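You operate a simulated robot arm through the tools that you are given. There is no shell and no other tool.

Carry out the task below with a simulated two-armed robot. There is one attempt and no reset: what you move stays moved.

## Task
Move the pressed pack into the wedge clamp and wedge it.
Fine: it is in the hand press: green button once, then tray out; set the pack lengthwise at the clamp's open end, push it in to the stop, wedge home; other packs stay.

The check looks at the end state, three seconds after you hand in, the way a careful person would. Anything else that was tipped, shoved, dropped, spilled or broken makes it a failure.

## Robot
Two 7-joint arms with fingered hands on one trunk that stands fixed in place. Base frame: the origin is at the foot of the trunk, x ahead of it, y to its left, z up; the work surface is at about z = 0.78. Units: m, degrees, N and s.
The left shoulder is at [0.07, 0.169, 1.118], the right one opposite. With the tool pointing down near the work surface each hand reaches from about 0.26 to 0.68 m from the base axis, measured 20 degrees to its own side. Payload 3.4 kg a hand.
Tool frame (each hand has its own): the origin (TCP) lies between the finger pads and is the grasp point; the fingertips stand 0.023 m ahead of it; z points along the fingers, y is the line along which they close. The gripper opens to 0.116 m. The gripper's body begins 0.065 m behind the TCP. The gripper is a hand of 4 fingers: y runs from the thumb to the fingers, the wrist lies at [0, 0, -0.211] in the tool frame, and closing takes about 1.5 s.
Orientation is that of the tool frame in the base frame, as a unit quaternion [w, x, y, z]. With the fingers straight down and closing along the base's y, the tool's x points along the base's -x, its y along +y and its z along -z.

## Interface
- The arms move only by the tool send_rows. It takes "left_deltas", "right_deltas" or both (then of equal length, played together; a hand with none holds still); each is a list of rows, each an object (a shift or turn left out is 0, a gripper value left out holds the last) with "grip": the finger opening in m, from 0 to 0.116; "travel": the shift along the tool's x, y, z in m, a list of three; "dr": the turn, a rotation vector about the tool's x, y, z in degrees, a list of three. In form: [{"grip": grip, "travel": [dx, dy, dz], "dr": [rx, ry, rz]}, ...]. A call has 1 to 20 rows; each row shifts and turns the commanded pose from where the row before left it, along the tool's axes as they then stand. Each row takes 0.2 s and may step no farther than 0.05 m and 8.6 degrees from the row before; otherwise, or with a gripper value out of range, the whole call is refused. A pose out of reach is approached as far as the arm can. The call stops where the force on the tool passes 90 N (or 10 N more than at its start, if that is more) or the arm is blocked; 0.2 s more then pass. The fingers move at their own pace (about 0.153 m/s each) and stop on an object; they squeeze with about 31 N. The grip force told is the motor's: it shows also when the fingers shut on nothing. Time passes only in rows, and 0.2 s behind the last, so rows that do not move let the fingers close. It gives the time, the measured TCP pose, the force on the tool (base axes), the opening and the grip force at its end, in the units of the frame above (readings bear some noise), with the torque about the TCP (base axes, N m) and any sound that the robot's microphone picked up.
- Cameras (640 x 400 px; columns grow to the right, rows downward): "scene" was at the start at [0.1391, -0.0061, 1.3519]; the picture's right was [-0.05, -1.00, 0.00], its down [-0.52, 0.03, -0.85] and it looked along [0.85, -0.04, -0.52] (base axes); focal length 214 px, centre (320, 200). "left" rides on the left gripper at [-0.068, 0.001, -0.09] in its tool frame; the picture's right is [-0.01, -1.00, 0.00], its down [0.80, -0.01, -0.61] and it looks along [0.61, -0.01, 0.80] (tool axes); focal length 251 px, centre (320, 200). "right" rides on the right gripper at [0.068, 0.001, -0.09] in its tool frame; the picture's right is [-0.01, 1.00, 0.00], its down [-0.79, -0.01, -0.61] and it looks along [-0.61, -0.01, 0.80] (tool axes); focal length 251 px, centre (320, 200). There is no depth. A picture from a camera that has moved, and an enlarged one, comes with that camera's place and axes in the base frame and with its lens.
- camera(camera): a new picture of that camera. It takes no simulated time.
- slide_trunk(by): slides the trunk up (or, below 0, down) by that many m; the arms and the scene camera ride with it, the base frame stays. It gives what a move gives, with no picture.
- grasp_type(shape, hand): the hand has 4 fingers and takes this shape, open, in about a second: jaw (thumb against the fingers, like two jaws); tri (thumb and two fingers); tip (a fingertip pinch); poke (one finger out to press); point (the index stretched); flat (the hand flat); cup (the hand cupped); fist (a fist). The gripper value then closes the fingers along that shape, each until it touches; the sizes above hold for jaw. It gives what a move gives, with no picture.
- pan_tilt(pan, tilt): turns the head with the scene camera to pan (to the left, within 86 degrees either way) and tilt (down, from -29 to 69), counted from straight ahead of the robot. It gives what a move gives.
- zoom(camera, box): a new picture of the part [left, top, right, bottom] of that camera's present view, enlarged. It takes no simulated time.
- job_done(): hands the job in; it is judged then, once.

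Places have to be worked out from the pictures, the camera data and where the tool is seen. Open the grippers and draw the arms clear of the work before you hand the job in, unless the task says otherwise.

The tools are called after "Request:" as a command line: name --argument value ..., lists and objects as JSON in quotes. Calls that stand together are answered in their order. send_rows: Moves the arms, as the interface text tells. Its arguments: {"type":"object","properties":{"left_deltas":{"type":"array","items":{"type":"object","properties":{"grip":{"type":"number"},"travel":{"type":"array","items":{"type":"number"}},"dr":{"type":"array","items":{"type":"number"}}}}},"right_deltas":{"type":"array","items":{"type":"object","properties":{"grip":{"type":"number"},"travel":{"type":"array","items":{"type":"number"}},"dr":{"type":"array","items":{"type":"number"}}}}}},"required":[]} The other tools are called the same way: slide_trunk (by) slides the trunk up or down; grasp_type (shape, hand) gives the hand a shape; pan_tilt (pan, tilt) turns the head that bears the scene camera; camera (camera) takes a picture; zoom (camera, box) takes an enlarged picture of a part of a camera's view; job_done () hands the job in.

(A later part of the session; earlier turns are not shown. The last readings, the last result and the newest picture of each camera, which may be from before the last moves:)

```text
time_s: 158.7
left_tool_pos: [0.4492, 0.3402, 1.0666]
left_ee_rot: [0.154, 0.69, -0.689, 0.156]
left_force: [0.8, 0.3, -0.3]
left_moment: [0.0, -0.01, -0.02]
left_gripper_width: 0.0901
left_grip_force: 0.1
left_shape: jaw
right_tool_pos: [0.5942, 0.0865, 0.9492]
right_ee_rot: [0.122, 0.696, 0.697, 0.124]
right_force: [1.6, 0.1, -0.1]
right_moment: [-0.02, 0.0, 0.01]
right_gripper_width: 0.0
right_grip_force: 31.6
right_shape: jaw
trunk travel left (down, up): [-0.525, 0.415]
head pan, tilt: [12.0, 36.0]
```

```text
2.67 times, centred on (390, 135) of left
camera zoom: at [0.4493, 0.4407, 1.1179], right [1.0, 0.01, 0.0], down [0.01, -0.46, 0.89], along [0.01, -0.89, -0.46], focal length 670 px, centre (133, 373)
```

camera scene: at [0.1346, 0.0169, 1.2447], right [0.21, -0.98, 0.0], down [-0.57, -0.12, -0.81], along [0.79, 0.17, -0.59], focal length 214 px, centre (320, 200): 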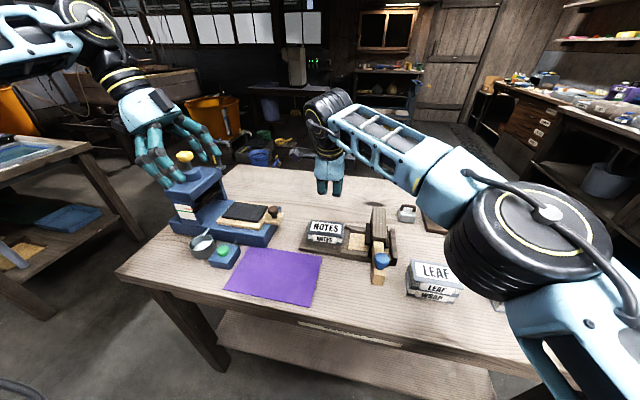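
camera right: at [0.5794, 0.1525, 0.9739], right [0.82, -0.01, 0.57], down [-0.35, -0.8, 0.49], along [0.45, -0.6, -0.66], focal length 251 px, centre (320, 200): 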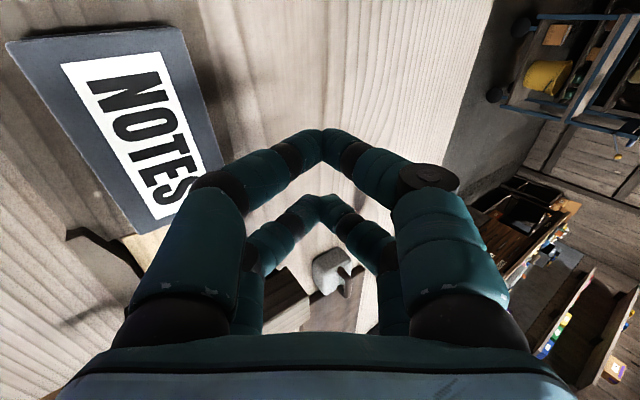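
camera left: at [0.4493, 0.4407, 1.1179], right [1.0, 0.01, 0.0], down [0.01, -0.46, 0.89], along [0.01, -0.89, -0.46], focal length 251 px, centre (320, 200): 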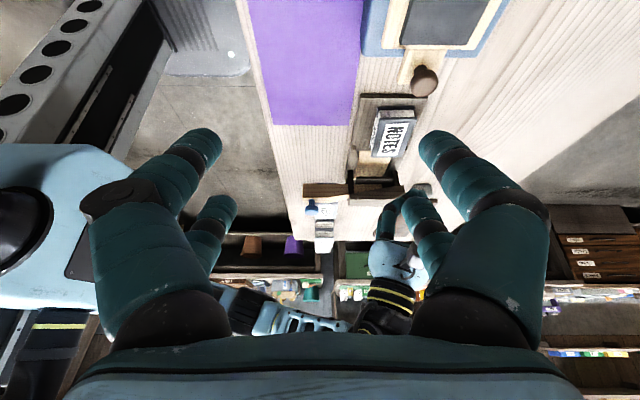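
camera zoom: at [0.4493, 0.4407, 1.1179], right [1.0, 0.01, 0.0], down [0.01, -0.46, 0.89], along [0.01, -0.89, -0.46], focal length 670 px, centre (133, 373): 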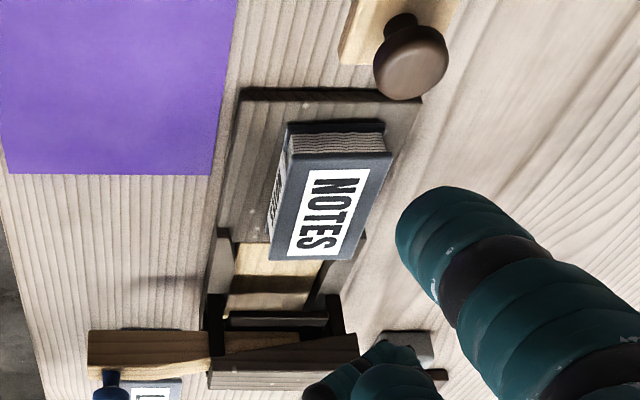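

The pack lies flat at the mouth of the clamp, with about 7 cm of free space behind it before the tray tab. I'll add a tilt so the wrist stays to the right, and hover the closed fingertips behind the pack's press-side end.

Request:
send_rows --right_deltas '[{"dr": [0, 7.4, 0]}, {"dr": [0, 7.4, 0]}, {"dr": [0, 7.2, 0]}, {"travel": [0.0303, -0.0114, 0.0154]}, {"travel": [0.0303, -0.0114, 0.0154]}, {"travel": [0.0303, -0.0114, 0.0154]}, {}]'

Request:
camera --camera "scene"

Request:
camera --camera "right"

Request:
zoom --camera "left" --box '[330, 60, 450, 210]'

```text
time_s: 160.3
left_tool_pos: [0.4499, 0.3393, 1.0677]
left_ee_rot: [0.153, 0.69, -0.689, 0.156]
left_force: [0.0, 0.4, 0.7]
left_moment: [0.01, -0.03, 0.04]
left_gripper_width: 0.0897
left_grip_force: 0.0
left_shape: jaw
right_tool_pos: [0.5643, 0.1861, 0.9282]
right_ee_rot: [-0.014, 0.659, 0.708, 0.255]
right_force: [0.0, 0.1, 0.1]
right_moment: [0.03, 0.0, -0.01]
right_gripper_width: 0.0
right_grip_force: 31.6
right_shape: jaw
trunk travel left (down, up): [-0.525, 0.415]
head pan, tilt: [12.0, 36.0]
```

```text
taken
camera scene: at [0.1351, 0.0159, 1.2447], right [0.21, -0.98, 0.0], down [-0.58, -0.12, -0.81], along [0.79, 0.17, -0.59], focal length 214 px, centre (320, 200)
```

scene: 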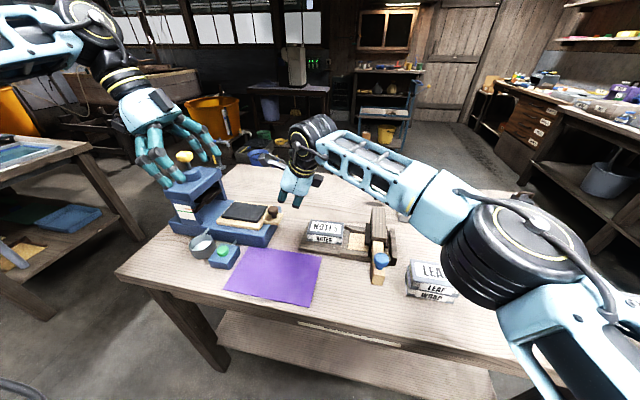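

```text
taken
camera right: at [0.5287, 0.2163, 1.0321], right [0.94, -0.01, 0.34], down [-0.1, -0.97, 0.24], along [0.33, -0.26, -0.91], focal length 251 px, centre (320, 200)
```

right: 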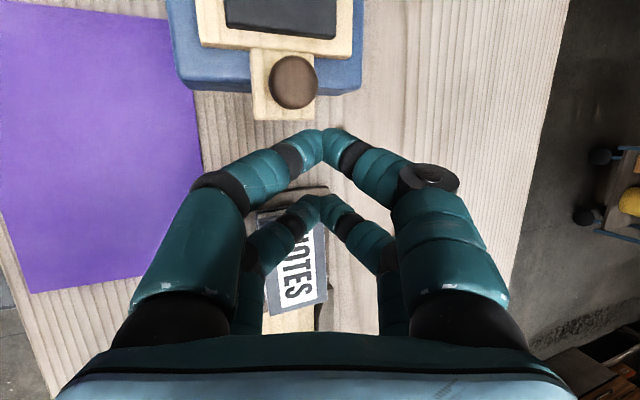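

```text
2.67 times, centred on (390, 135) of left
camera zoom: at [0.4499, 0.4396, 1.1179], right [1.0, 0.01, 0.0], down [0.01, -0.46, 0.89], along [0.01, -0.89, -0.46], focal length 670 px, centre (133, 373)
```

zoom: 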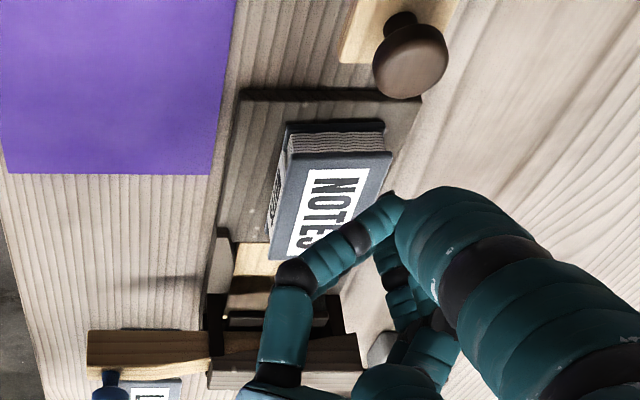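

Everything lines up: the rear fingertips are behind the pack's end at y≈0.147, and the tray tab edge is at y≈0.227. I'll lower in two stages.

Request:
send_rows --right_deltas '[{"travel": [-0.0097, -0.0095, 0.0241]}, {"travel": [-0.0097, -0.0095, 0.0241]}, {}]'

Request:
camera --camera "right"

Request:
zoom --camera "scene" --box '[255, 165, 385, 275]'

```text
time_s: 161.1
left_tool_pos: [0.4488, 0.34, 1.0677]
left_ee_rot: [0.154, 0.69, -0.689, 0.157]
left_force: [0.1, 0.2, -1.3]
left_moment: [0.02, 0.01, 0.01]
left_gripper_width: 0.09
left_grip_force: 0.0
left_shape: jaw
right_tool_pos: [0.5631, 0.1877, 0.8724]
right_ee_rot: [-0.014, 0.659, 0.707, 0.255]
right_force: [-0.2, -0.4, 0.1]
right_moment: [-0.01, 0.03, 0.0]
right_gripper_width: 0.0001
right_grip_force: 31.1
right_shape: jaw
trunk travel left (down, up): [-0.525, 0.415]
head pan, tilt: [12.0, 36.0]
```

```text
taken
camera right: at [0.5279, 0.217, 0.976], right [0.94, -0.01, 0.34], down [-0.1, -0.97, 0.24], along [0.33, -0.26, -0.91], focal length 251 px, centre (320, 200)
```

right: 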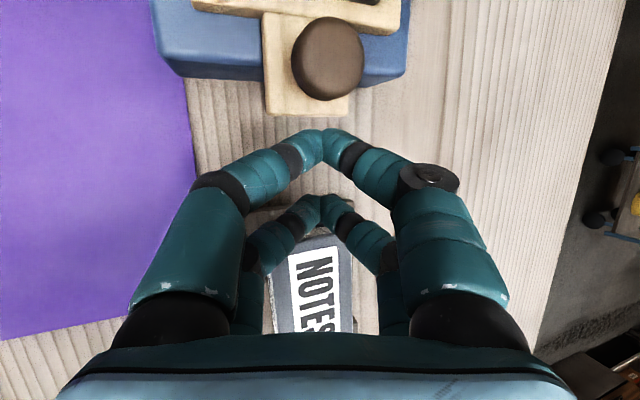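

```text
3.64 times, centred on (320, 220) of scene
camera zoom: at [0.1346, 0.0169, 1.2447], right [0.21, -0.98, 0.0], down [-0.57, -0.12, -0.81], along [0.79, 0.17, -0.59], focal length 780 px, centre (320, 127)
```

zoom: 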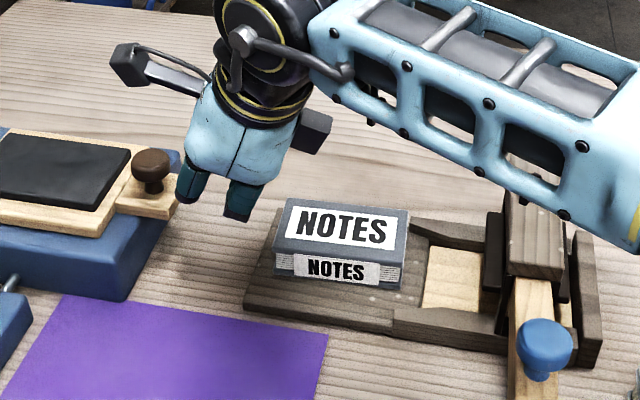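

Clear all round, and the forearm is well above the bridge. I'll lower the last 2.7 cm.

Request:
send_rows --right_deltas '[{"travel": [-0.0055, -0.006, 0.0135]}, {"travel": [-0.004, -0.003, 0.0105]}, {}]'

Request:
camera --camera "right"

Request:
zoom --camera "scene" --box '[255, 165, 385, 275]'

Request:
zoom --camera "left" --box '[330, 60, 450, 210]'

```text
time_s: 161.9
left_tool_pos: [0.4501, 0.3406, 1.0667]
left_ee_rot: [0.154, 0.69, -0.689, 0.156]
left_force: [0.0, 1.2, 0.0]
left_moment: [0.0, -0.03, -0.04]
left_gripper_width: 0.0898
left_grip_force: 0.0
left_shape: jaw
right_tool_pos: [0.5661, 0.1862, 0.8459]
right_ee_rot: [-0.013, 0.659, 0.707, 0.256]
right_force: [0.8, 0.5, 0.1]
right_moment: [0.0, 0.0, 0.01]
right_gripper_width: 0.0003
right_grip_force: 31.5
right_shape: jaw
trunk travel left (down, up): [-0.525, 0.415]
head pan, tilt: [12.0, 36.0]
```

```text
taken
camera right: at [0.5291, 0.2166, 0.9493], right [0.94, -0.01, 0.34], down [-0.1, -0.97, 0.24], along [0.33, -0.26, -0.91], focal length 251 px, centre (320, 200)
```

right: 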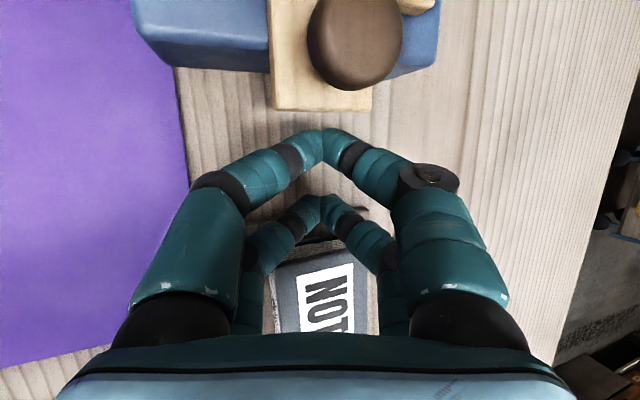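

```text
3.64 times, centred on (320, 220) of scene
camera zoom: at [0.1348, 0.0166, 1.2447], right [0.21, -0.98, 0.0], down [-0.57, -0.12, -0.81], along [0.79, 0.17, -0.59], focal length 780 px, centre (320, 127)
```

zoom: 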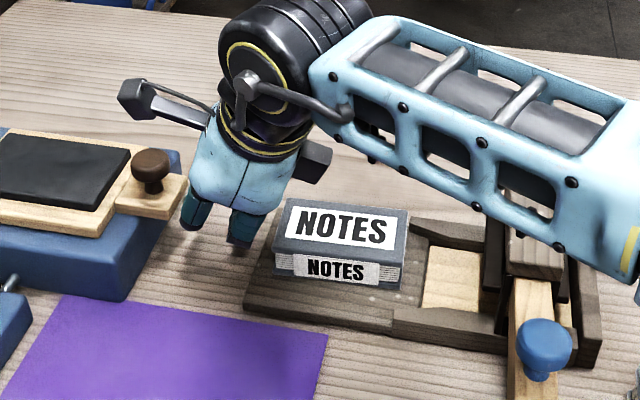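

```text
2.67 times, centred on (390, 135) of left
camera zoom: at [0.4496, 0.4403, 1.1178], right [1.0, 0.01, 0.0], down [0.01, -0.46, 0.89], along [0.01, -0.89, -0.46], focal length 670 px, centre (133, 373)
```

zoom: 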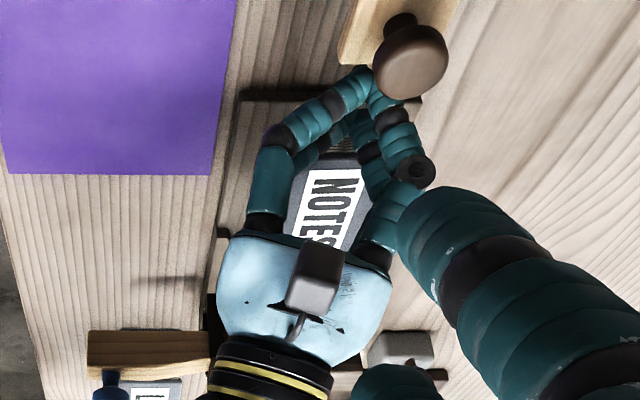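

The rear fingertips sit behind the pack's end, slightly high. I'll drop 8 mm more and then start pushing in small steps towards the stop.

Request:
send_rows --right_deltas '[{"travel": [-0.0028, -0.0027, 0.007]}, {}]'

Request:
send_rows --right_deltas '[{"travel": [-0.0093, 0, -0.0038]}, {"travel": [-0.0093, 0, -0.0038]}, {}]'

Request:
zoom --camera "scene" --box '[255, 165, 385, 275]'

Request:
zoom --camera "left" --box '[330, 60, 450, 210]'

```text
time_s: 162.5
left_tool_pos: [0.4488, 0.3404, 1.0677]
left_ee_rot: [0.155, 0.69, -0.69, 0.156]
left_force: [-0.2, -0.2, -0.5]
left_moment: [0.03, 0.0, -0.01]
left_gripper_width: 0.0897
left_grip_force: 0.0
left_shape: jaw
right_tool_pos: [0.5654, 0.1876, 0.8372]
right_ee_rot: [-0.014, 0.659, 0.708, 0.255]
right_force: [0.1, -0.5, -0.1]
right_moment: [0.0, 0.03, -0.02]
right_gripper_width: 0.0
right_grip_force: 31.2
right_shape: jaw
trunk travel left (down, up): [-0.525, 0.415]
head pan, tilt: [12.0, 36.0]
```

```text
time_s: 163.3
left_tool_pos: [0.4497, 0.3404, 1.0663]
left_ee_rot: [0.154, 0.69, -0.689, 0.156]
left_force: [-1.0, 0.1, -0.1]
left_moment: [0.01, -0.02, 0.0]
left_gripper_width: 0.0897
left_grip_force: 0.0
left_shape: jaw
right_tool_pos: [0.5664, 0.1658, 0.8377]
right_ee_rot: [-0.014, 0.659, 0.707, 0.255]
right_force: [-0.8, -0.2, 0.7]
right_moment: [0.0, 0.04, -0.01]
right_gripper_width: 0.0
right_grip_force: 30.7
right_shape: jaw
trunk travel left (down, up): [-0.525, 0.415]
head pan, tilt: [12.0, 36.0]
```

```text
3.64 times, centred on (320, 220) of scene
camera zoom: at [0.1349, 0.0169, 1.2447], right [0.21, -0.98, 0.0], down [-0.57, -0.12, -0.81], along [0.79, 0.17, -0.59], focal length 780 px, centre (320, 127)
```

zoom: 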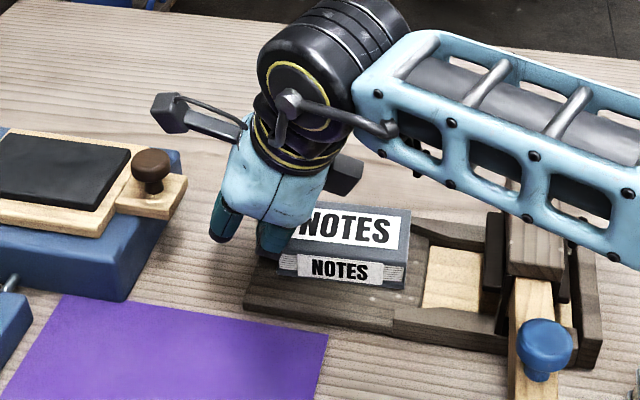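

```text
2.67 times, centred on (390, 135) of left
camera zoom: at [0.4496, 0.4406, 1.1177], right [1.0, 0.01, 0.0], down [0.01, -0.46, 0.89], along [0.01, -0.89, -0.46], focal length 670 px, centre (133, 373)
```

zoom: 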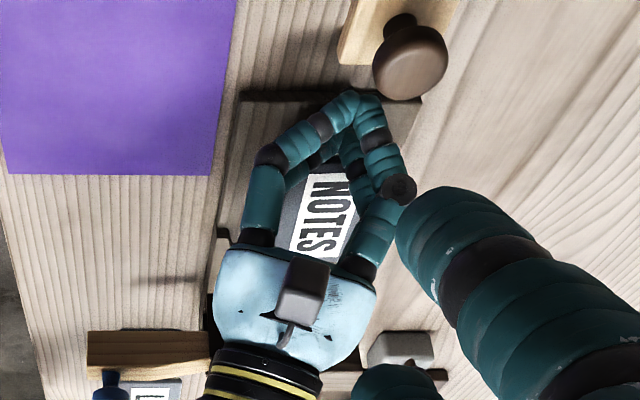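

Contact should be about here, with forces still tiny. I'll continue pushing 1.5 cm and check that the pack follows.

Request:
send_rows --right_deltas '[{"travel": [-0.0093, 0, -0.0038]}, {"travel": [-0.007, 0, -0.0028]}, {}]'

Request:
camera --camera "right"

Request:
zoom --camera "scene" --box '[255, 165, 385, 275]'

Request:
zoom --camera "left" --box '[330, 60, 450, 210]'

```text
time_s: 164.1
left_tool_pos: [0.4503, 0.3407, 1.0667]
left_ee_rot: [0.154, 0.69, -0.69, 0.156]
left_force: [0.4, 0.7, 0.0]
left_moment: [-0.01, -0.01, 0.01]
left_gripper_width: 0.0898
left_grip_force: 0.1
left_shape: jaw
right_tool_pos: [0.5657, 0.1492, 0.8379]
right_ee_rot: [-0.014, 0.659, 0.707, 0.255]
right_force: [0.1, 0.7, 0.7]
right_moment: [0.0, 0.05, -0.03]
right_gripper_width: 0.0002
right_grip_force: 30.9
right_shape: jaw
trunk travel left (down, up): [-0.525, 0.415]
head pan, tilt: [12.0, 36.0]
```

```text
taken
camera right: at [0.5297, 0.1789, 0.9415], right [0.94, -0.01, 0.34], down [-0.1, -0.97, 0.24], along [0.33, -0.26, -0.91], focal length 251 px, centre (320, 200)
```

right: 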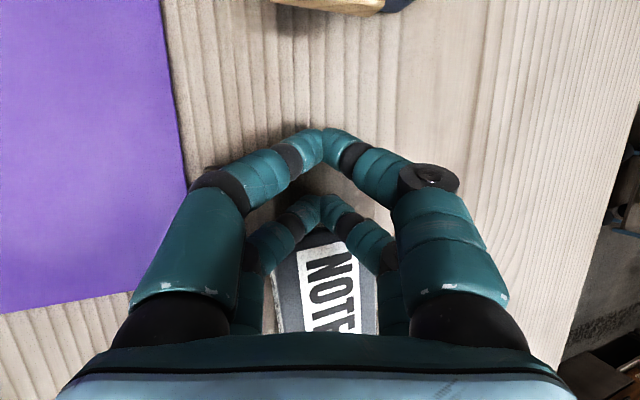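

```text
3.64 times, centred on (320, 220) of scene
camera zoom: at [0.1347, 0.017, 1.2447], right [0.21, -0.98, 0.0], down [-0.57, -0.12, -0.81], along [0.79, 0.17, -0.59], focal length 780 px, centre (320, 127)
```

zoom: 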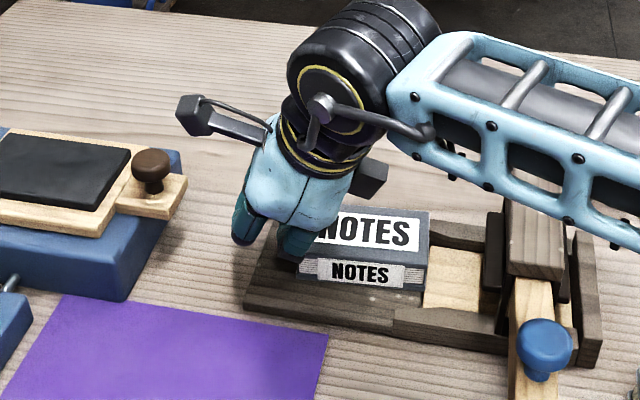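

```text
2.67 times, centred on (390, 135) of left
camera zoom: at [0.4495, 0.4407, 1.1177], right [1.0, 0.01, 0.0], down [0.01, -0.46, 0.89], along [0.01, -0.89, -0.46], focal length 670 px, centre (133, 373)
```

zoom: 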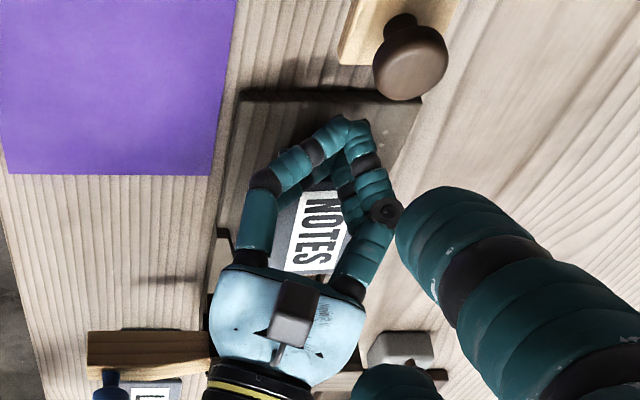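

The pack is sliding into the mouth with almost no resistance. I'll keep going in 2 cm stages.

Request:
send_rows --right_deltas '[{"travel": [-0.0093, 0, -0.0038]}, {"travel": [-0.0093, 0, -0.0038]}, {}]'

Request:
zoom --camera "scene" --box '[275, 185, 405, 285]'

Request:
zoom --camera "left" --box '[330, 80, 450, 210]'

```text
time_s: 164.9
left_tool_pos: [0.4492, 0.3403, 1.0669]
left_ee_rot: [-0.154, -0.69, 0.69, -0.157]
left_force: [0.1, 0.6, -0.3]
left_moment: [-0.01, 0.04, -0.01]
left_gripper_width: 0.0899
left_grip_force: 0.0
left_shape: jaw
right_tool_pos: [0.565, 0.1305, 0.8357]
right_ee_rot: [-0.014, 0.659, 0.707, 0.255]
right_force: [-0.7, 1.3, 0.9]
right_moment: [0.0, 0.0, -0.01]
right_gripper_width: 0.0001
right_grip_force: 31.0
right_shape: jaw
trunk travel left (down, up): [-0.525, 0.415]
head pan, tilt: [12.0, 36.0]
```

```text
4.00 times, centred on (340, 235) of scene
camera zoom: at [0.1347, 0.017, 1.2447], right [0.21, -0.98, 0.0], down [-0.57, -0.12, -0.81], along [0.79, 0.17, -0.59], focal length 858 px, centre (240, 60)
```

zoom: 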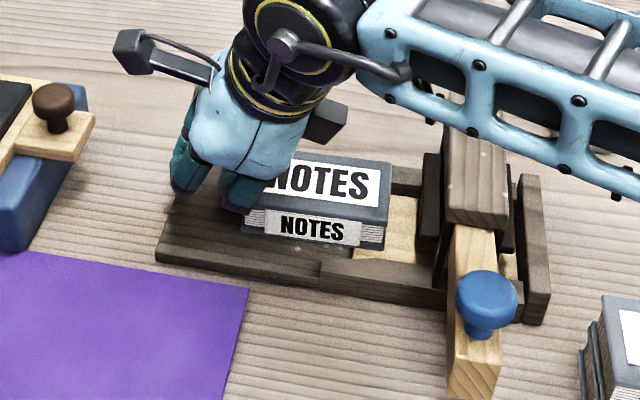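

```text
3.08 times, centred on (390, 145) of left
camera zoom: at [0.4495, 0.4406, 1.1177], right [1.0, 0.01, 0.0], down [0.01, -0.46, 0.89], along [0.01, -0.89, -0.46], focal length 774 px, centre (105, 369)
```

zoom: 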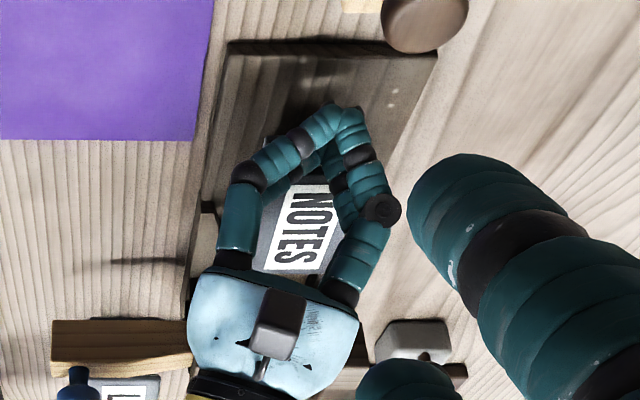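

The pack is going in straight. The box on the back of my hand would come close to the bridge at this tilt, so I'll back off slightly and take out the sideways tilt before continuing.

Request:
send_rows --right_deltas '[{"travel": [0.0148, 0, 0.006]}, {"dr": [0, -7.3, 0]}, {"dr": [0, -7.3, 0]}, {"dr": [0, -7.4, 0]}, {"travel": [0, -0.002, 0.0056]}, {}]'

Request:
zoom --camera "scene" --box '[275, 185, 405, 285]'

Request:
camera --camera "right"

Request:
zoom --camera "left" --box '[330, 80, 450, 210]'

```text
time_s: 166.3
left_tool_pos: [0.4498, 0.3405, 1.066]
left_ee_rot: [0.154, 0.69, -0.69, 0.156]
left_force: [-0.8, 0.5, 0.0]
left_moment: [-0.02, -0.01, 0.01]
left_gripper_width: 0.0898
left_grip_force: 0.2
left_shape: jaw
right_tool_pos: [0.5665, 0.1415, 0.8319]
right_ee_rot: [0.122, 0.696, 0.697, 0.125]
right_force: [-0.8, 0.3, 0.5]
right_moment: [-0.02, 0.01, 0.01]
right_gripper_width: 0.0001
right_grip_force: 30.8
right_shape: jaw
right hand out of reach, approached as far as the arm can: row 4
trunk travel left (down, up): [-0.525, 0.415]
head pan, tilt: [12.0, 36.0]
```

```text
4.00 times, centred on (340, 235) of scene
camera zoom: at [0.1347, 0.0171, 1.2447], right [0.21, -0.98, 0.0], down [-0.57, -0.12, -0.81], along [0.79, 0.17, -0.59], focal length 858 px, centre (240, 60)
```

zoom: 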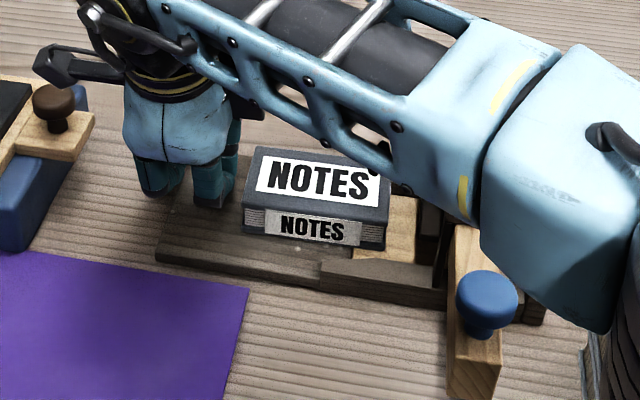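

```text
taken
camera right: at [0.5373, 0.2095, 0.9182], right [0.94, -0.01, 0.34], down [-0.21, -0.8, 0.57], along [0.27, -0.6, -0.75], focal length 251 px, centre (320, 200)
```

right: 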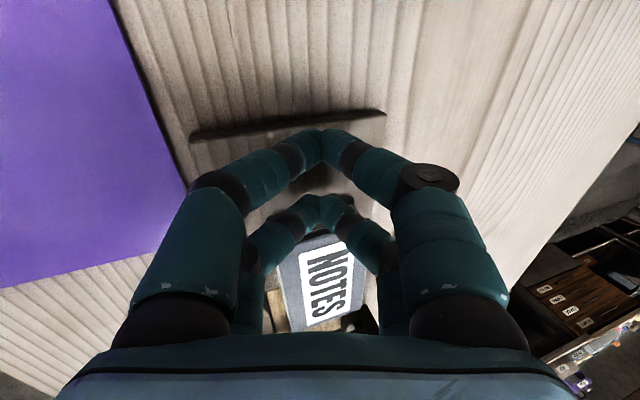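

```text
3.08 times, centred on (390, 145) of left
camera zoom: at [0.4495, 0.4407, 1.1176], right [1.0, 0.01, 0.0], down [0.01, -0.46, 0.89], along [0.01, -0.89, -0.46], focal length 774 px, centre (105, 369)
```

zoom: 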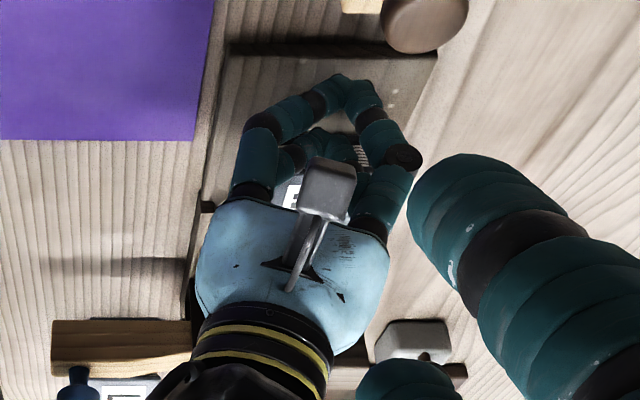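

The right elbow swung a lot with that turn. I'll check the full view to be sure the arm is clear of the wedge and the other packs.

Request:
camera --camera "scene"

Request:
camera --camera "left"

```text
taken
camera scene: at [0.1347, 0.0171, 1.2447], right [0.21, -0.98, 0.0], down [-0.57, -0.12, -0.81], along [0.79, 0.17, -0.59], focal length 214 px, centre (320, 200)
```

scene: 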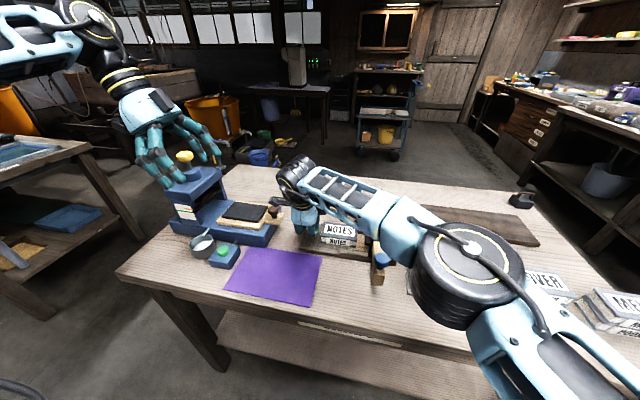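

```text
taken
camera left: at [0.4495, 0.4407, 1.1176], right [1.0, 0.01, 0.0], down [0.01, -0.46, 0.89], along [0.01, -0.89, -0.46], focal length 251 px, centre (320, 200)
```

left: 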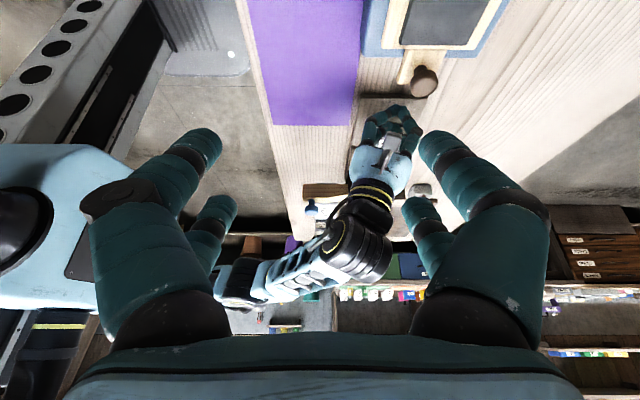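

The elbow has dropped to roughly z≈0.96, just ahead of the other packs. It's clear, but I want more margin. I'll raise the trunk 0.06 m, which lifts the hand straight up too, and then bring the hand back down.

Request:
slide_trunk --by 0.06

Request:
send_rows --right_deltas '[{"travel": [0, -0.007, 0.0188]}, {"travel": [0, -0.007, 0.0188]}, {"travel": [0, -0.006, 0.0164]}, {}]'

Request:
camera --camera "scene"

Request:
camera --camera "right"

```text
time_s: 167.3
left_tool_pos: [0.4499, 0.3395, 1.1272]
left_ee_rot: [-0.155, -0.69, 0.69, -0.156]
left_force: [-0.1, 0.1, -0.2]
left_moment: [0.0, -0.01, -0.01]
left_gripper_width: 0.0899
left_grip_force: 0.0
left_shape: jaw
right_tool_pos: [0.5664, 0.1414, 0.8933]
right_ee_rot: [0.121, 0.696, 0.697, 0.124]
right_force: [0.1, 0.1, 0.0]
right_moment: [0.0, 0.01, 0.0]
right_gripper_width: 0.0001
right_grip_force: 30.7
right_shape: jaw
trunk travel left (down, up): [-0.585, 0.355]
head pan, tilt: [12.0, 36.0]
```

```text
time_s: 168.3
left_tool_pos: [0.4505, 0.3404, 1.1273]
left_ee_rot: [0.154, 0.691, -0.689, 0.157]
left_force: [0.0, 0.5, -0.3]
left_moment: [-0.02, 0.0, 0.02]
left_gripper_width: 0.0899
left_grip_force: 0.1
left_shape: jaw
right_tool_pos: [0.5664, 0.1412, 0.8327]
right_ee_rot: [0.122, 0.695, 0.697, 0.125]
right_force: [-0.5, -0.6, -0.2]
right_moment: [0.01, 0.02, 0.0]
right_gripper_width: 0.0
right_grip_force: 31.4
right_shape: jaw
trunk travel left (down, up): [-0.585, 0.355]
head pan, tilt: [12.0, 36.0]
```

```text
taken
camera scene: at [0.1348, 0.0167, 1.3047], right [0.21, -0.98, 0.0], down [-0.57, -0.12, -0.81], along [0.79, 0.17, -0.59], focal length 214 px, centre (320, 200)
```

scene: 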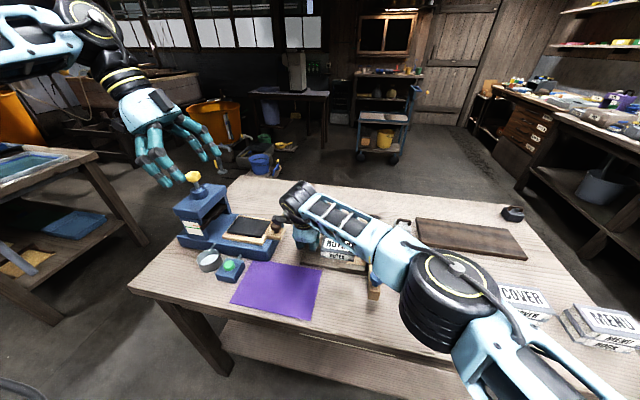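

```text
taken
camera right: at [0.537, 0.2091, 0.9188], right [0.94, -0.01, 0.34], down [-0.21, -0.8, 0.56], along [0.27, -0.6, -0.75], focal length 251 px, centre (320, 200)
```

right: 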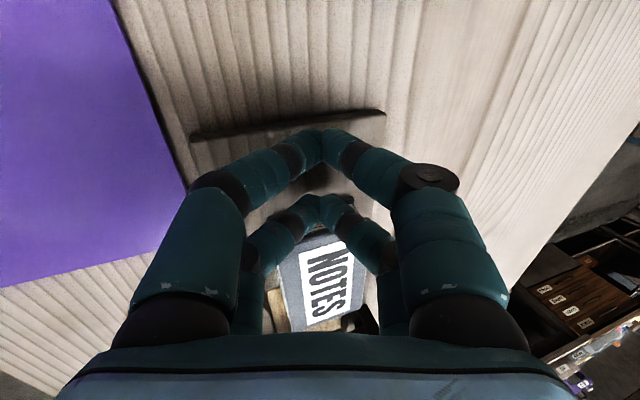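

The arm is clear. I'll resume pushing straight in, 2 cm at a time, with only the forward lean left in the hand.

Request:
send_rows --right_deltas '[{"travel": [-0.01, 0, 0]}, {"travel": [-0.01, 0, 0]}, {"travel": [-0.005, 0, 0]}, {}]'

Request:
camera --camera "scene"

Request:
camera --camera "right"

```text
time_s: 169.3
left_tool_pos: [0.4487, 0.3398, 1.1271]
left_ee_rot: [0.154, 0.69, -0.69, 0.157]
left_force: [-0.3, 0.5, 0.3]
left_moment: [0.01, -0.01, -0.02]
left_gripper_width: 0.0899
left_grip_force: 0.1
left_shape: jaw
right_tool_pos: [0.5657, 0.1157, 0.8347]
right_ee_rot: [0.122, 0.696, 0.697, 0.125]
right_force: [-0.8, 0.2, 0.4]
right_moment: [0.0, -0.05, 0.03]
right_gripper_width: 0.0
right_grip_force: 31.3
right_shape: jaw
trunk travel left (down, up): [-0.585, 0.355]
head pan, tilt: [12.0, 36.0]
```

```text
taken
camera scene: at [0.1349, 0.0168, 1.3047], right [0.21, -0.98, 0.0], down [-0.58, -0.12, -0.81], along [0.79, 0.17, -0.59], focal length 214 px, centre (320, 200)
```

scene: 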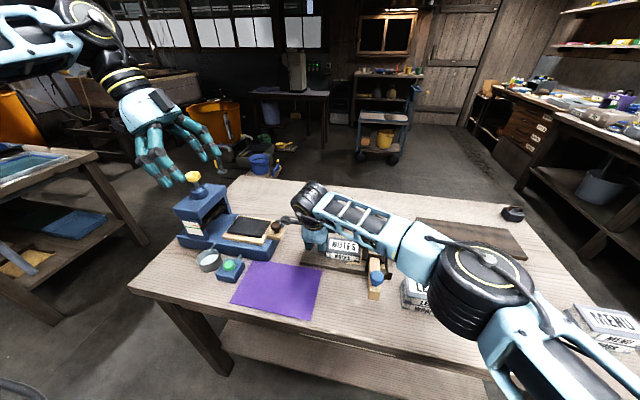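

```text
taken
camera right: at [0.5371, 0.184, 0.9208], right [0.94, -0.01, 0.34], down [-0.21, -0.8, 0.57], along [0.27, -0.6, -0.75], focal length 251 px, centre (320, 200)
```

right: 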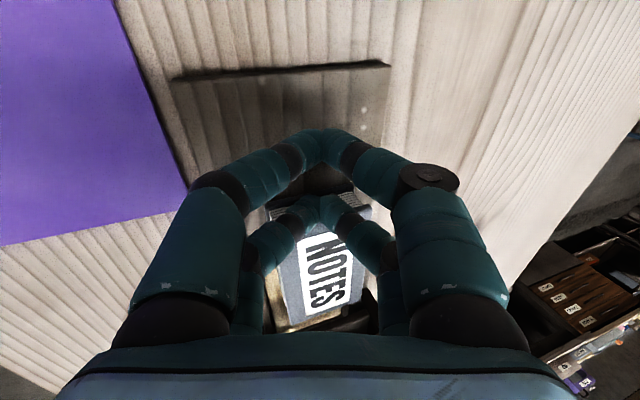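

The fingers may be riding up over the pack's top edge rather than pushing it. I'll look closely.

Request:
zoom --camera "right" --box '[230, 120, 410, 340]'

Request:
zoom --camera "scene" --box '[280, 190, 400, 300]'

Request:
zoom --camera "left" --box '[330, 40, 460, 190]'

```text
1.82 times, centred on (320, 230) of right
camera zoom: at [0.5371, 0.184, 0.9208], right [0.94, -0.01, 0.34], down [-0.21, -0.8, 0.57], along [0.27, -0.6, -0.75], focal length 457 px, centre (320, 146)
```

zoom: 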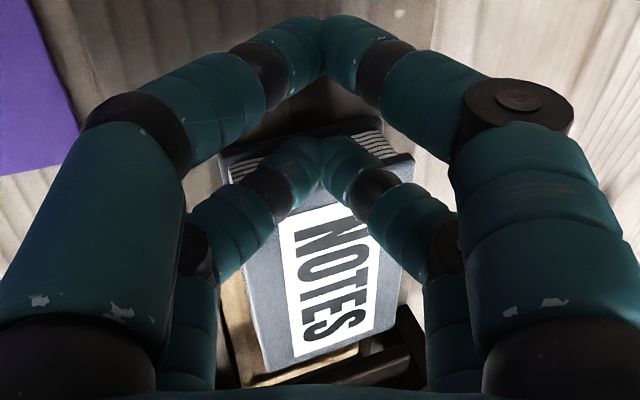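

```text
3.64 times, centred on (340, 245) of scene
camera zoom: at [0.1349, 0.0168, 1.3047], right [0.21, -0.98, 0.0], down [-0.58, -0.12, -0.81], along [0.79, 0.17, -0.59], focal length 780 px, centre (247, 36)
```

zoom: 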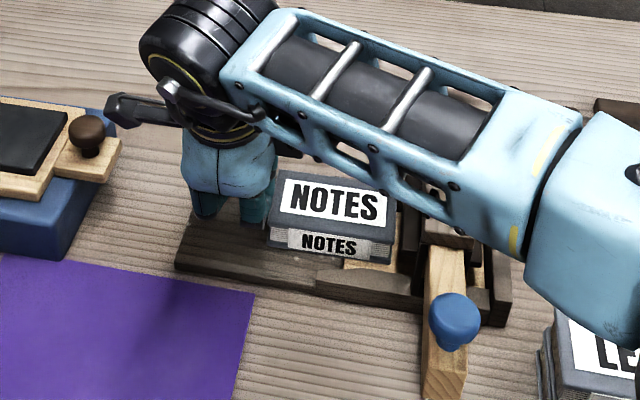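

```text
2.67 times, centred on (395, 115) of left
camera zoom: at [0.4497, 0.4405, 1.1777], right [1.0, 0.01, 0.0], down [0.01, -0.46, 0.89], along [0.01, -0.89, -0.46], focal length 670 px, centre (120, 427)
```

zoom: 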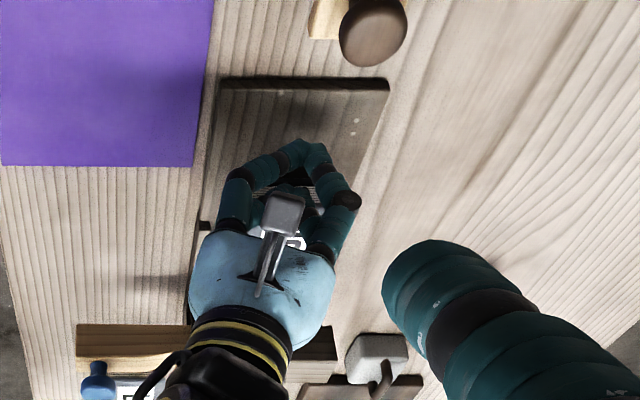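

Confirmed: the rear fingers slid up onto the cover, because closed fingertips reach less far than I assumed. I'll lift off, back up, straighten the hand to mild tilts and come down lower behind the pack.

Request:
send_rows --right_deltas '[{"travel": [0, 0.0103, -0.0282]}, {"travel": [0.0305, 0, 0]}, {"dr": [5, 0, 0]}, {"dr": [5, 0, 0]}, {"dr": [0, 5, 0]}, {"dr": [0, 5, 0]}, {}]'

Request:
camera --camera "right"

Request:
zoom --camera "scene" --box '[280, 190, 400, 300]'

```text
time_s: 170.9
left_tool_pos: [0.4496, 0.3415, 1.1269]
left_ee_rot: [0.154, 0.69, -0.69, 0.157]
left_force: [-0.6, -0.3, -1.2]
left_moment: [0.0, 0.01, 0.01]
left_gripper_width: 0.09
left_grip_force: 0.0
left_shape: jaw
right_tool_pos: [0.5755, 0.1125, 0.8661]
right_ee_rot: [-0.001, 0.696, 0.708, 0.123]
right_force: [0.2, -0.1, -0.1]
right_moment: [-0.03, 0.01, 0.01]
right_gripper_width: 0.0001
right_grip_force: 31.2
right_shape: jaw
right hand out of reach, approached as far as the arm can: row 2, 3, 4
trunk travel left (down, up): [-0.585, 0.355]
head pan, tilt: [12.0, 36.0]
```

```text
taken
camera right: at [0.5592, 0.1635, 0.9653], right [0.98, -0.01, 0.17], down [-0.09, -0.89, 0.45], along [0.15, -0.46, -0.88], focal length 251 px, centre (320, 200)
```

right: 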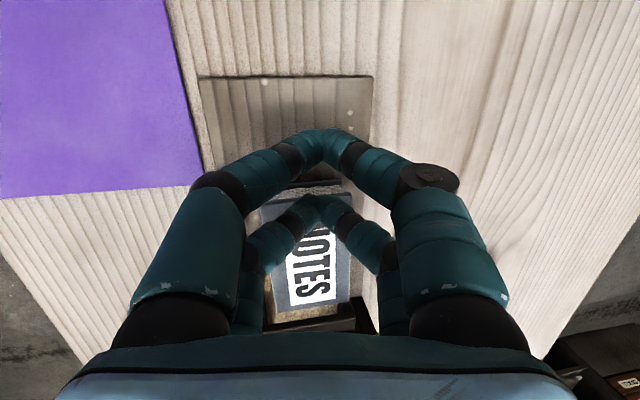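

```text
3.64 times, centred on (340, 245) of scene
camera zoom: at [0.1345, 0.0179, 1.3047], right [0.21, -0.98, 0.0], down [-0.57, -0.12, -0.81], along [0.79, 0.17, -0.59], focal length 780 px, centre (247, 36)
```

zoom: 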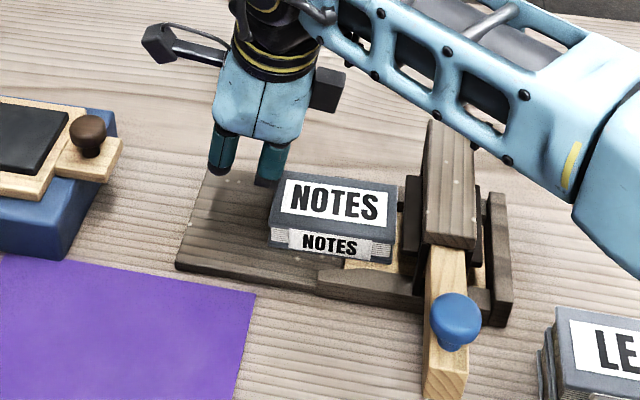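

The arm can't hold that straighter pose this far left. I'll return to the earlier tilt, which did reach here, and come down properly lower this time.

Request:
send_rows --right_deltas '[{"dr": [0, -5, 0]}, {"dr": [0, -5, 0]}, {"dr": [-5, 0, 0]}, {"dr": [-5, 0, 0]}, {"dr": [0, 7.4, 0]}, {"dr": [0, 7.4, 0]}, {"dr": [0, 7.2, 0]}, {}]'

Request:
camera --camera "right"

```text
time_s: 172.7
left_tool_pos: [0.4504, 0.3396, 1.1261]
left_ee_rot: [0.154, 0.69, -0.689, 0.157]
left_force: [0.0, -0.5, 0.0]
left_moment: [-0.03, -0.01, 0.02]
left_gripper_width: 0.0896
left_grip_force: 0.1
left_shape: jaw
right_tool_pos: [0.5743, 0.101, 0.8653]
right_ee_rot: [-0.014, 0.659, 0.708, 0.255]
right_force: [-0.1, 0.1, 1.3]
right_moment: [0.02, 0.02, 0.02]
right_gripper_width: 0.0
right_grip_force: 30.8
right_shape: jaw
right hand out of reach, approached as far as the arm can: row 2
trunk travel left (down, up): [-0.585, 0.355]
head pan, tilt: [12.0, 36.0]
```

```text
taken
camera right: at [0.5387, 0.1306, 0.9685], right [0.94, -0.01, 0.34], down [-0.1, -0.97, 0.24], along [0.33, -0.26, -0.91], focal length 251 px, centre (320, 200)
```

right: 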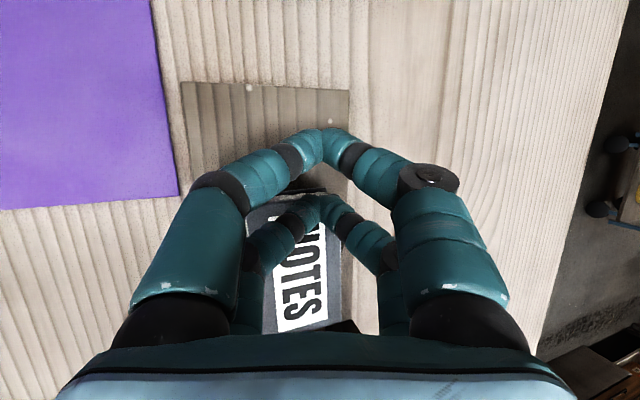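

The pack's rear edge is now at y≈0.084, so it's already well into the mouth. I'll shift back to y≈0.124 and lower behind it.

Request:
send_rows --right_deltas '[{"travel": [0.0223, -0.0075, 0.006]}, {"travel": [-0.0065, -0.0063, 0.0161]}, {"travel": [-0.0065, -0.0063, 0.0161]}, {}]'

Request:
camera --camera "right"

Request:
zoom --camera "scene" --box '[280, 190, 400, 300]'

```text
time_s: 173.7
left_tool_pos: [0.4494, 0.3405, 1.1272]
left_ee_rot: [0.154, 0.69, -0.69, 0.157]
left_force: [-0.7, -0.2, 0.4]
left_moment: [-0.03, 0.0, 0.02]
left_gripper_width: 0.0901
left_grip_force: 0.1
left_shape: jaw
right_tool_pos: [0.5688, 0.1237, 0.8275]
right_ee_rot: [-0.013, 0.659, 0.707, 0.255]
right_force: [0.4, 0.0, -0.1]
right_moment: [0.01, 0.04, -0.01]
right_gripper_width: 0.0004
right_grip_force: 30.9
right_shape: jaw
trunk travel left (down, up): [-0.585, 0.355]
head pan, tilt: [12.0, 36.0]
```

```text
taken
camera right: at [0.5326, 0.153, 0.9302], right [0.94, -0.01, 0.34], down [-0.1, -0.97, 0.24], along [0.33, -0.26, -0.91], focal length 251 px, centre (320, 200)
```

right: 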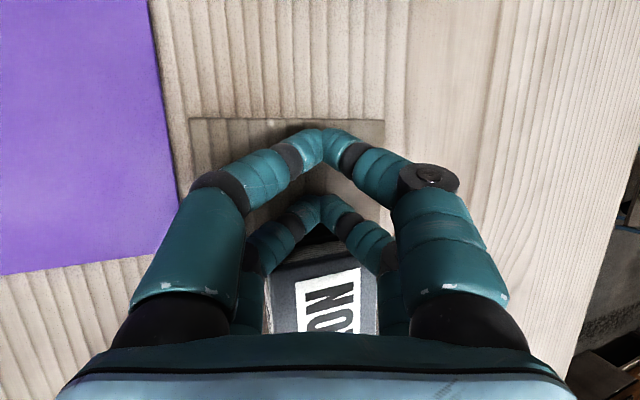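

```text
3.64 times, centred on (340, 245) of scene
camera zoom: at [0.1347, 0.0167, 1.3047], right [0.21, -0.98, 0.0], down [-0.57, -0.12, -0.81], along [0.79, 0.17, -0.59], focal length 780 px, centre (247, 36)
```

zoom: 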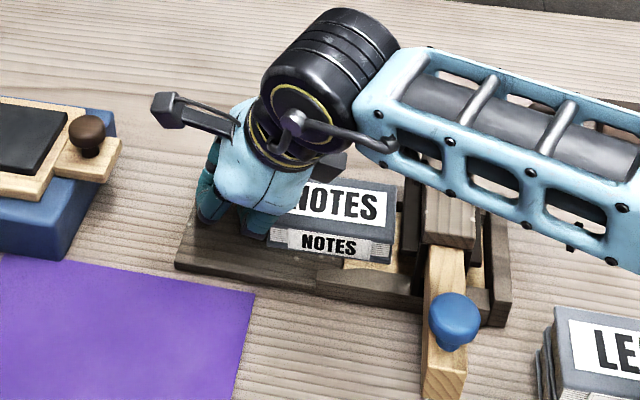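

The fingertips are now low behind the pack. I'll push 2 cm and check.

Request:
send_rows --right_deltas '[{"travel": [-0.0093, 0, -0.0038]}, {"travel": [-0.0093, 0, -0.0038]}, {}]'

Request:
camera --camera "right"

Request:
zoom --camera "scene" --box '[280, 190, 400, 300]'

```text
time_s: 174.5
left_tool_pos: [0.4492, 0.341, 1.1265]
left_ee_rot: [0.155, 0.69, -0.69, 0.156]
left_force: [0.0, 0.3, 0.4]
left_moment: [-0.01, 0.01, 0.01]
left_gripper_width: 0.0897
left_grip_force: 0.0
left_shape: jaw
right_tool_pos: [0.569, 0.1049, 0.8293]
right_ee_rot: [-0.013, 0.66, 0.707, 0.255]
right_force: [0.3, 0.4, -0.4]
right_moment: [-0.01, 0.0, -0.01]
right_gripper_width: 0.0002
right_grip_force: 30.9
right_shape: jaw
trunk travel left (down, up): [-0.585, 0.355]
head pan, tilt: [12.0, 36.0]
```

```text
taken
camera right: at [0.5313, 0.134, 0.9317], right [0.94, -0.01, 0.34], down [-0.1, -0.97, 0.24], along [0.33, -0.26, -0.91], focal length 251 px, centre (320, 200)
```

right: 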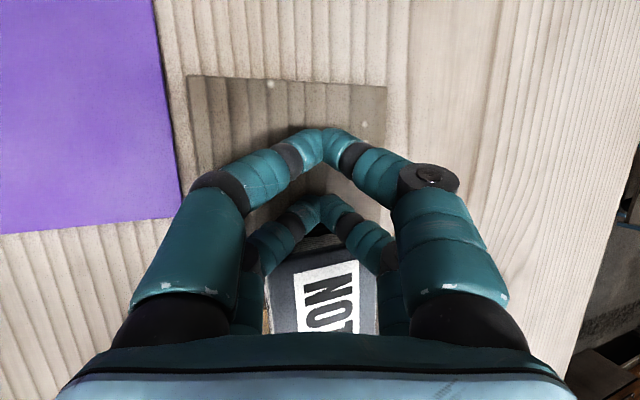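

```text
3.64 times, centred on (340, 245) of scene
camera zoom: at [0.1349, 0.017, 1.3047], right [0.21, -0.98, 0.0], down [-0.58, -0.12, -0.81], along [0.79, 0.17, -0.59], focal length 780 px, centre (247, 36)
```

zoom: 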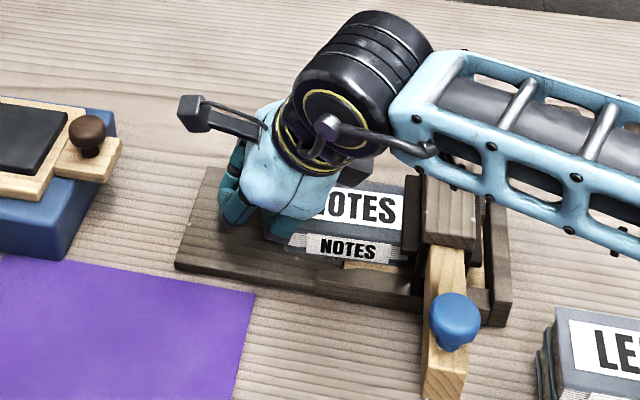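

The pack is sliding in under the pressure plate with low force. I'll push another 1.5 cm, watching the gap between the hand and the bridge.

Request:
send_rows --right_deltas '[{"travel": [-0.0093, 0, -0.0038]}, {"travel": [-0.0056, 0, -0.0023]}, {}]'

Request:
camera --camera "right"

Request:
zoom --camera "scene" --box '[280, 190, 400, 300]'

Request:
zoom --camera "left" --box '[330, 40, 460, 190]'

```text
time_s: 175.3
left_tool_pos: [0.4491, 0.3402, 1.1269]
left_ee_rot: [0.154, 0.69, -0.69, 0.157]
left_force: [0.4, -0.3, 0.0]
left_moment: [-0.01, -0.02, -0.02]
left_gripper_width: 0.0896
left_grip_force: 0.1
left_shape: jaw
right_tool_pos: [0.5677, 0.0881, 0.8297]
right_ee_rot: [-0.014, 0.66, 0.707, 0.254]
right_force: [0.1, 0.3, -0.6]
right_moment: [-0.02, 0.03, 0.0]
right_gripper_width: 0.0003
right_grip_force: 31.0
right_shape: jaw
trunk travel left (down, up): [-0.585, 0.355]
head pan, tilt: [12.0, 36.0]
```

```text
taken
camera right: at [0.531, 0.1176, 0.9324], right [0.94, -0.01, 0.34], down [-0.1, -0.97, 0.24], along [0.33, -0.26, -0.91], focal length 251 px, centre (320, 200)
```

right: 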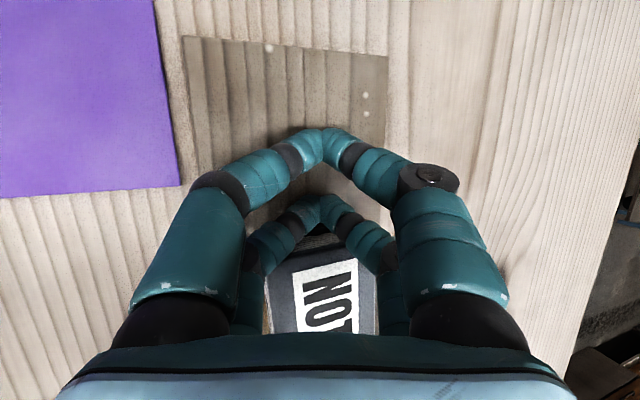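

```text
3.64 times, centred on (340, 245) of scene
camera zoom: at [0.1349, 0.0167, 1.3047], right [0.21, -0.98, 0.0], down [-0.58, -0.12, -0.81], along [0.79, 0.17, -0.59], focal length 780 px, centre (247, 36)
```

zoom: 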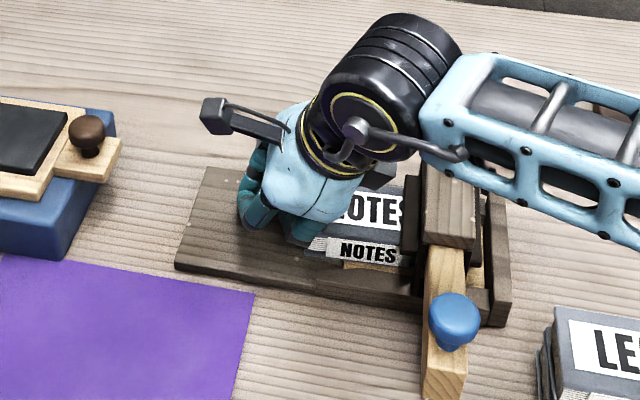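

```text
2.67 times, centred on (395, 115) of left
camera zoom: at [0.4497, 0.4404, 1.1777], right [1.0, 0.01, 0.0], down [0.01, -0.46, 0.89], along [0.01, -0.89, -0.46], focal length 670 px, centre (120, 427)
```

zoom: 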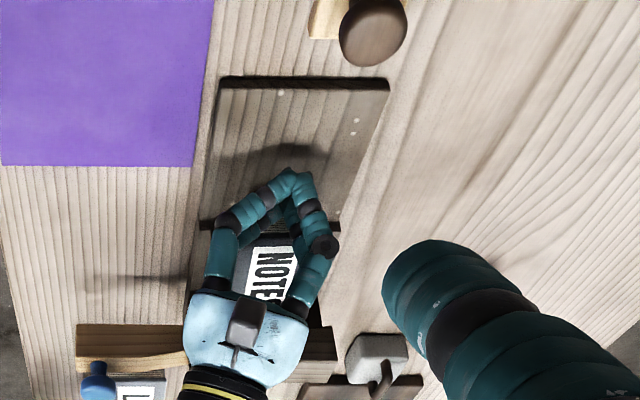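

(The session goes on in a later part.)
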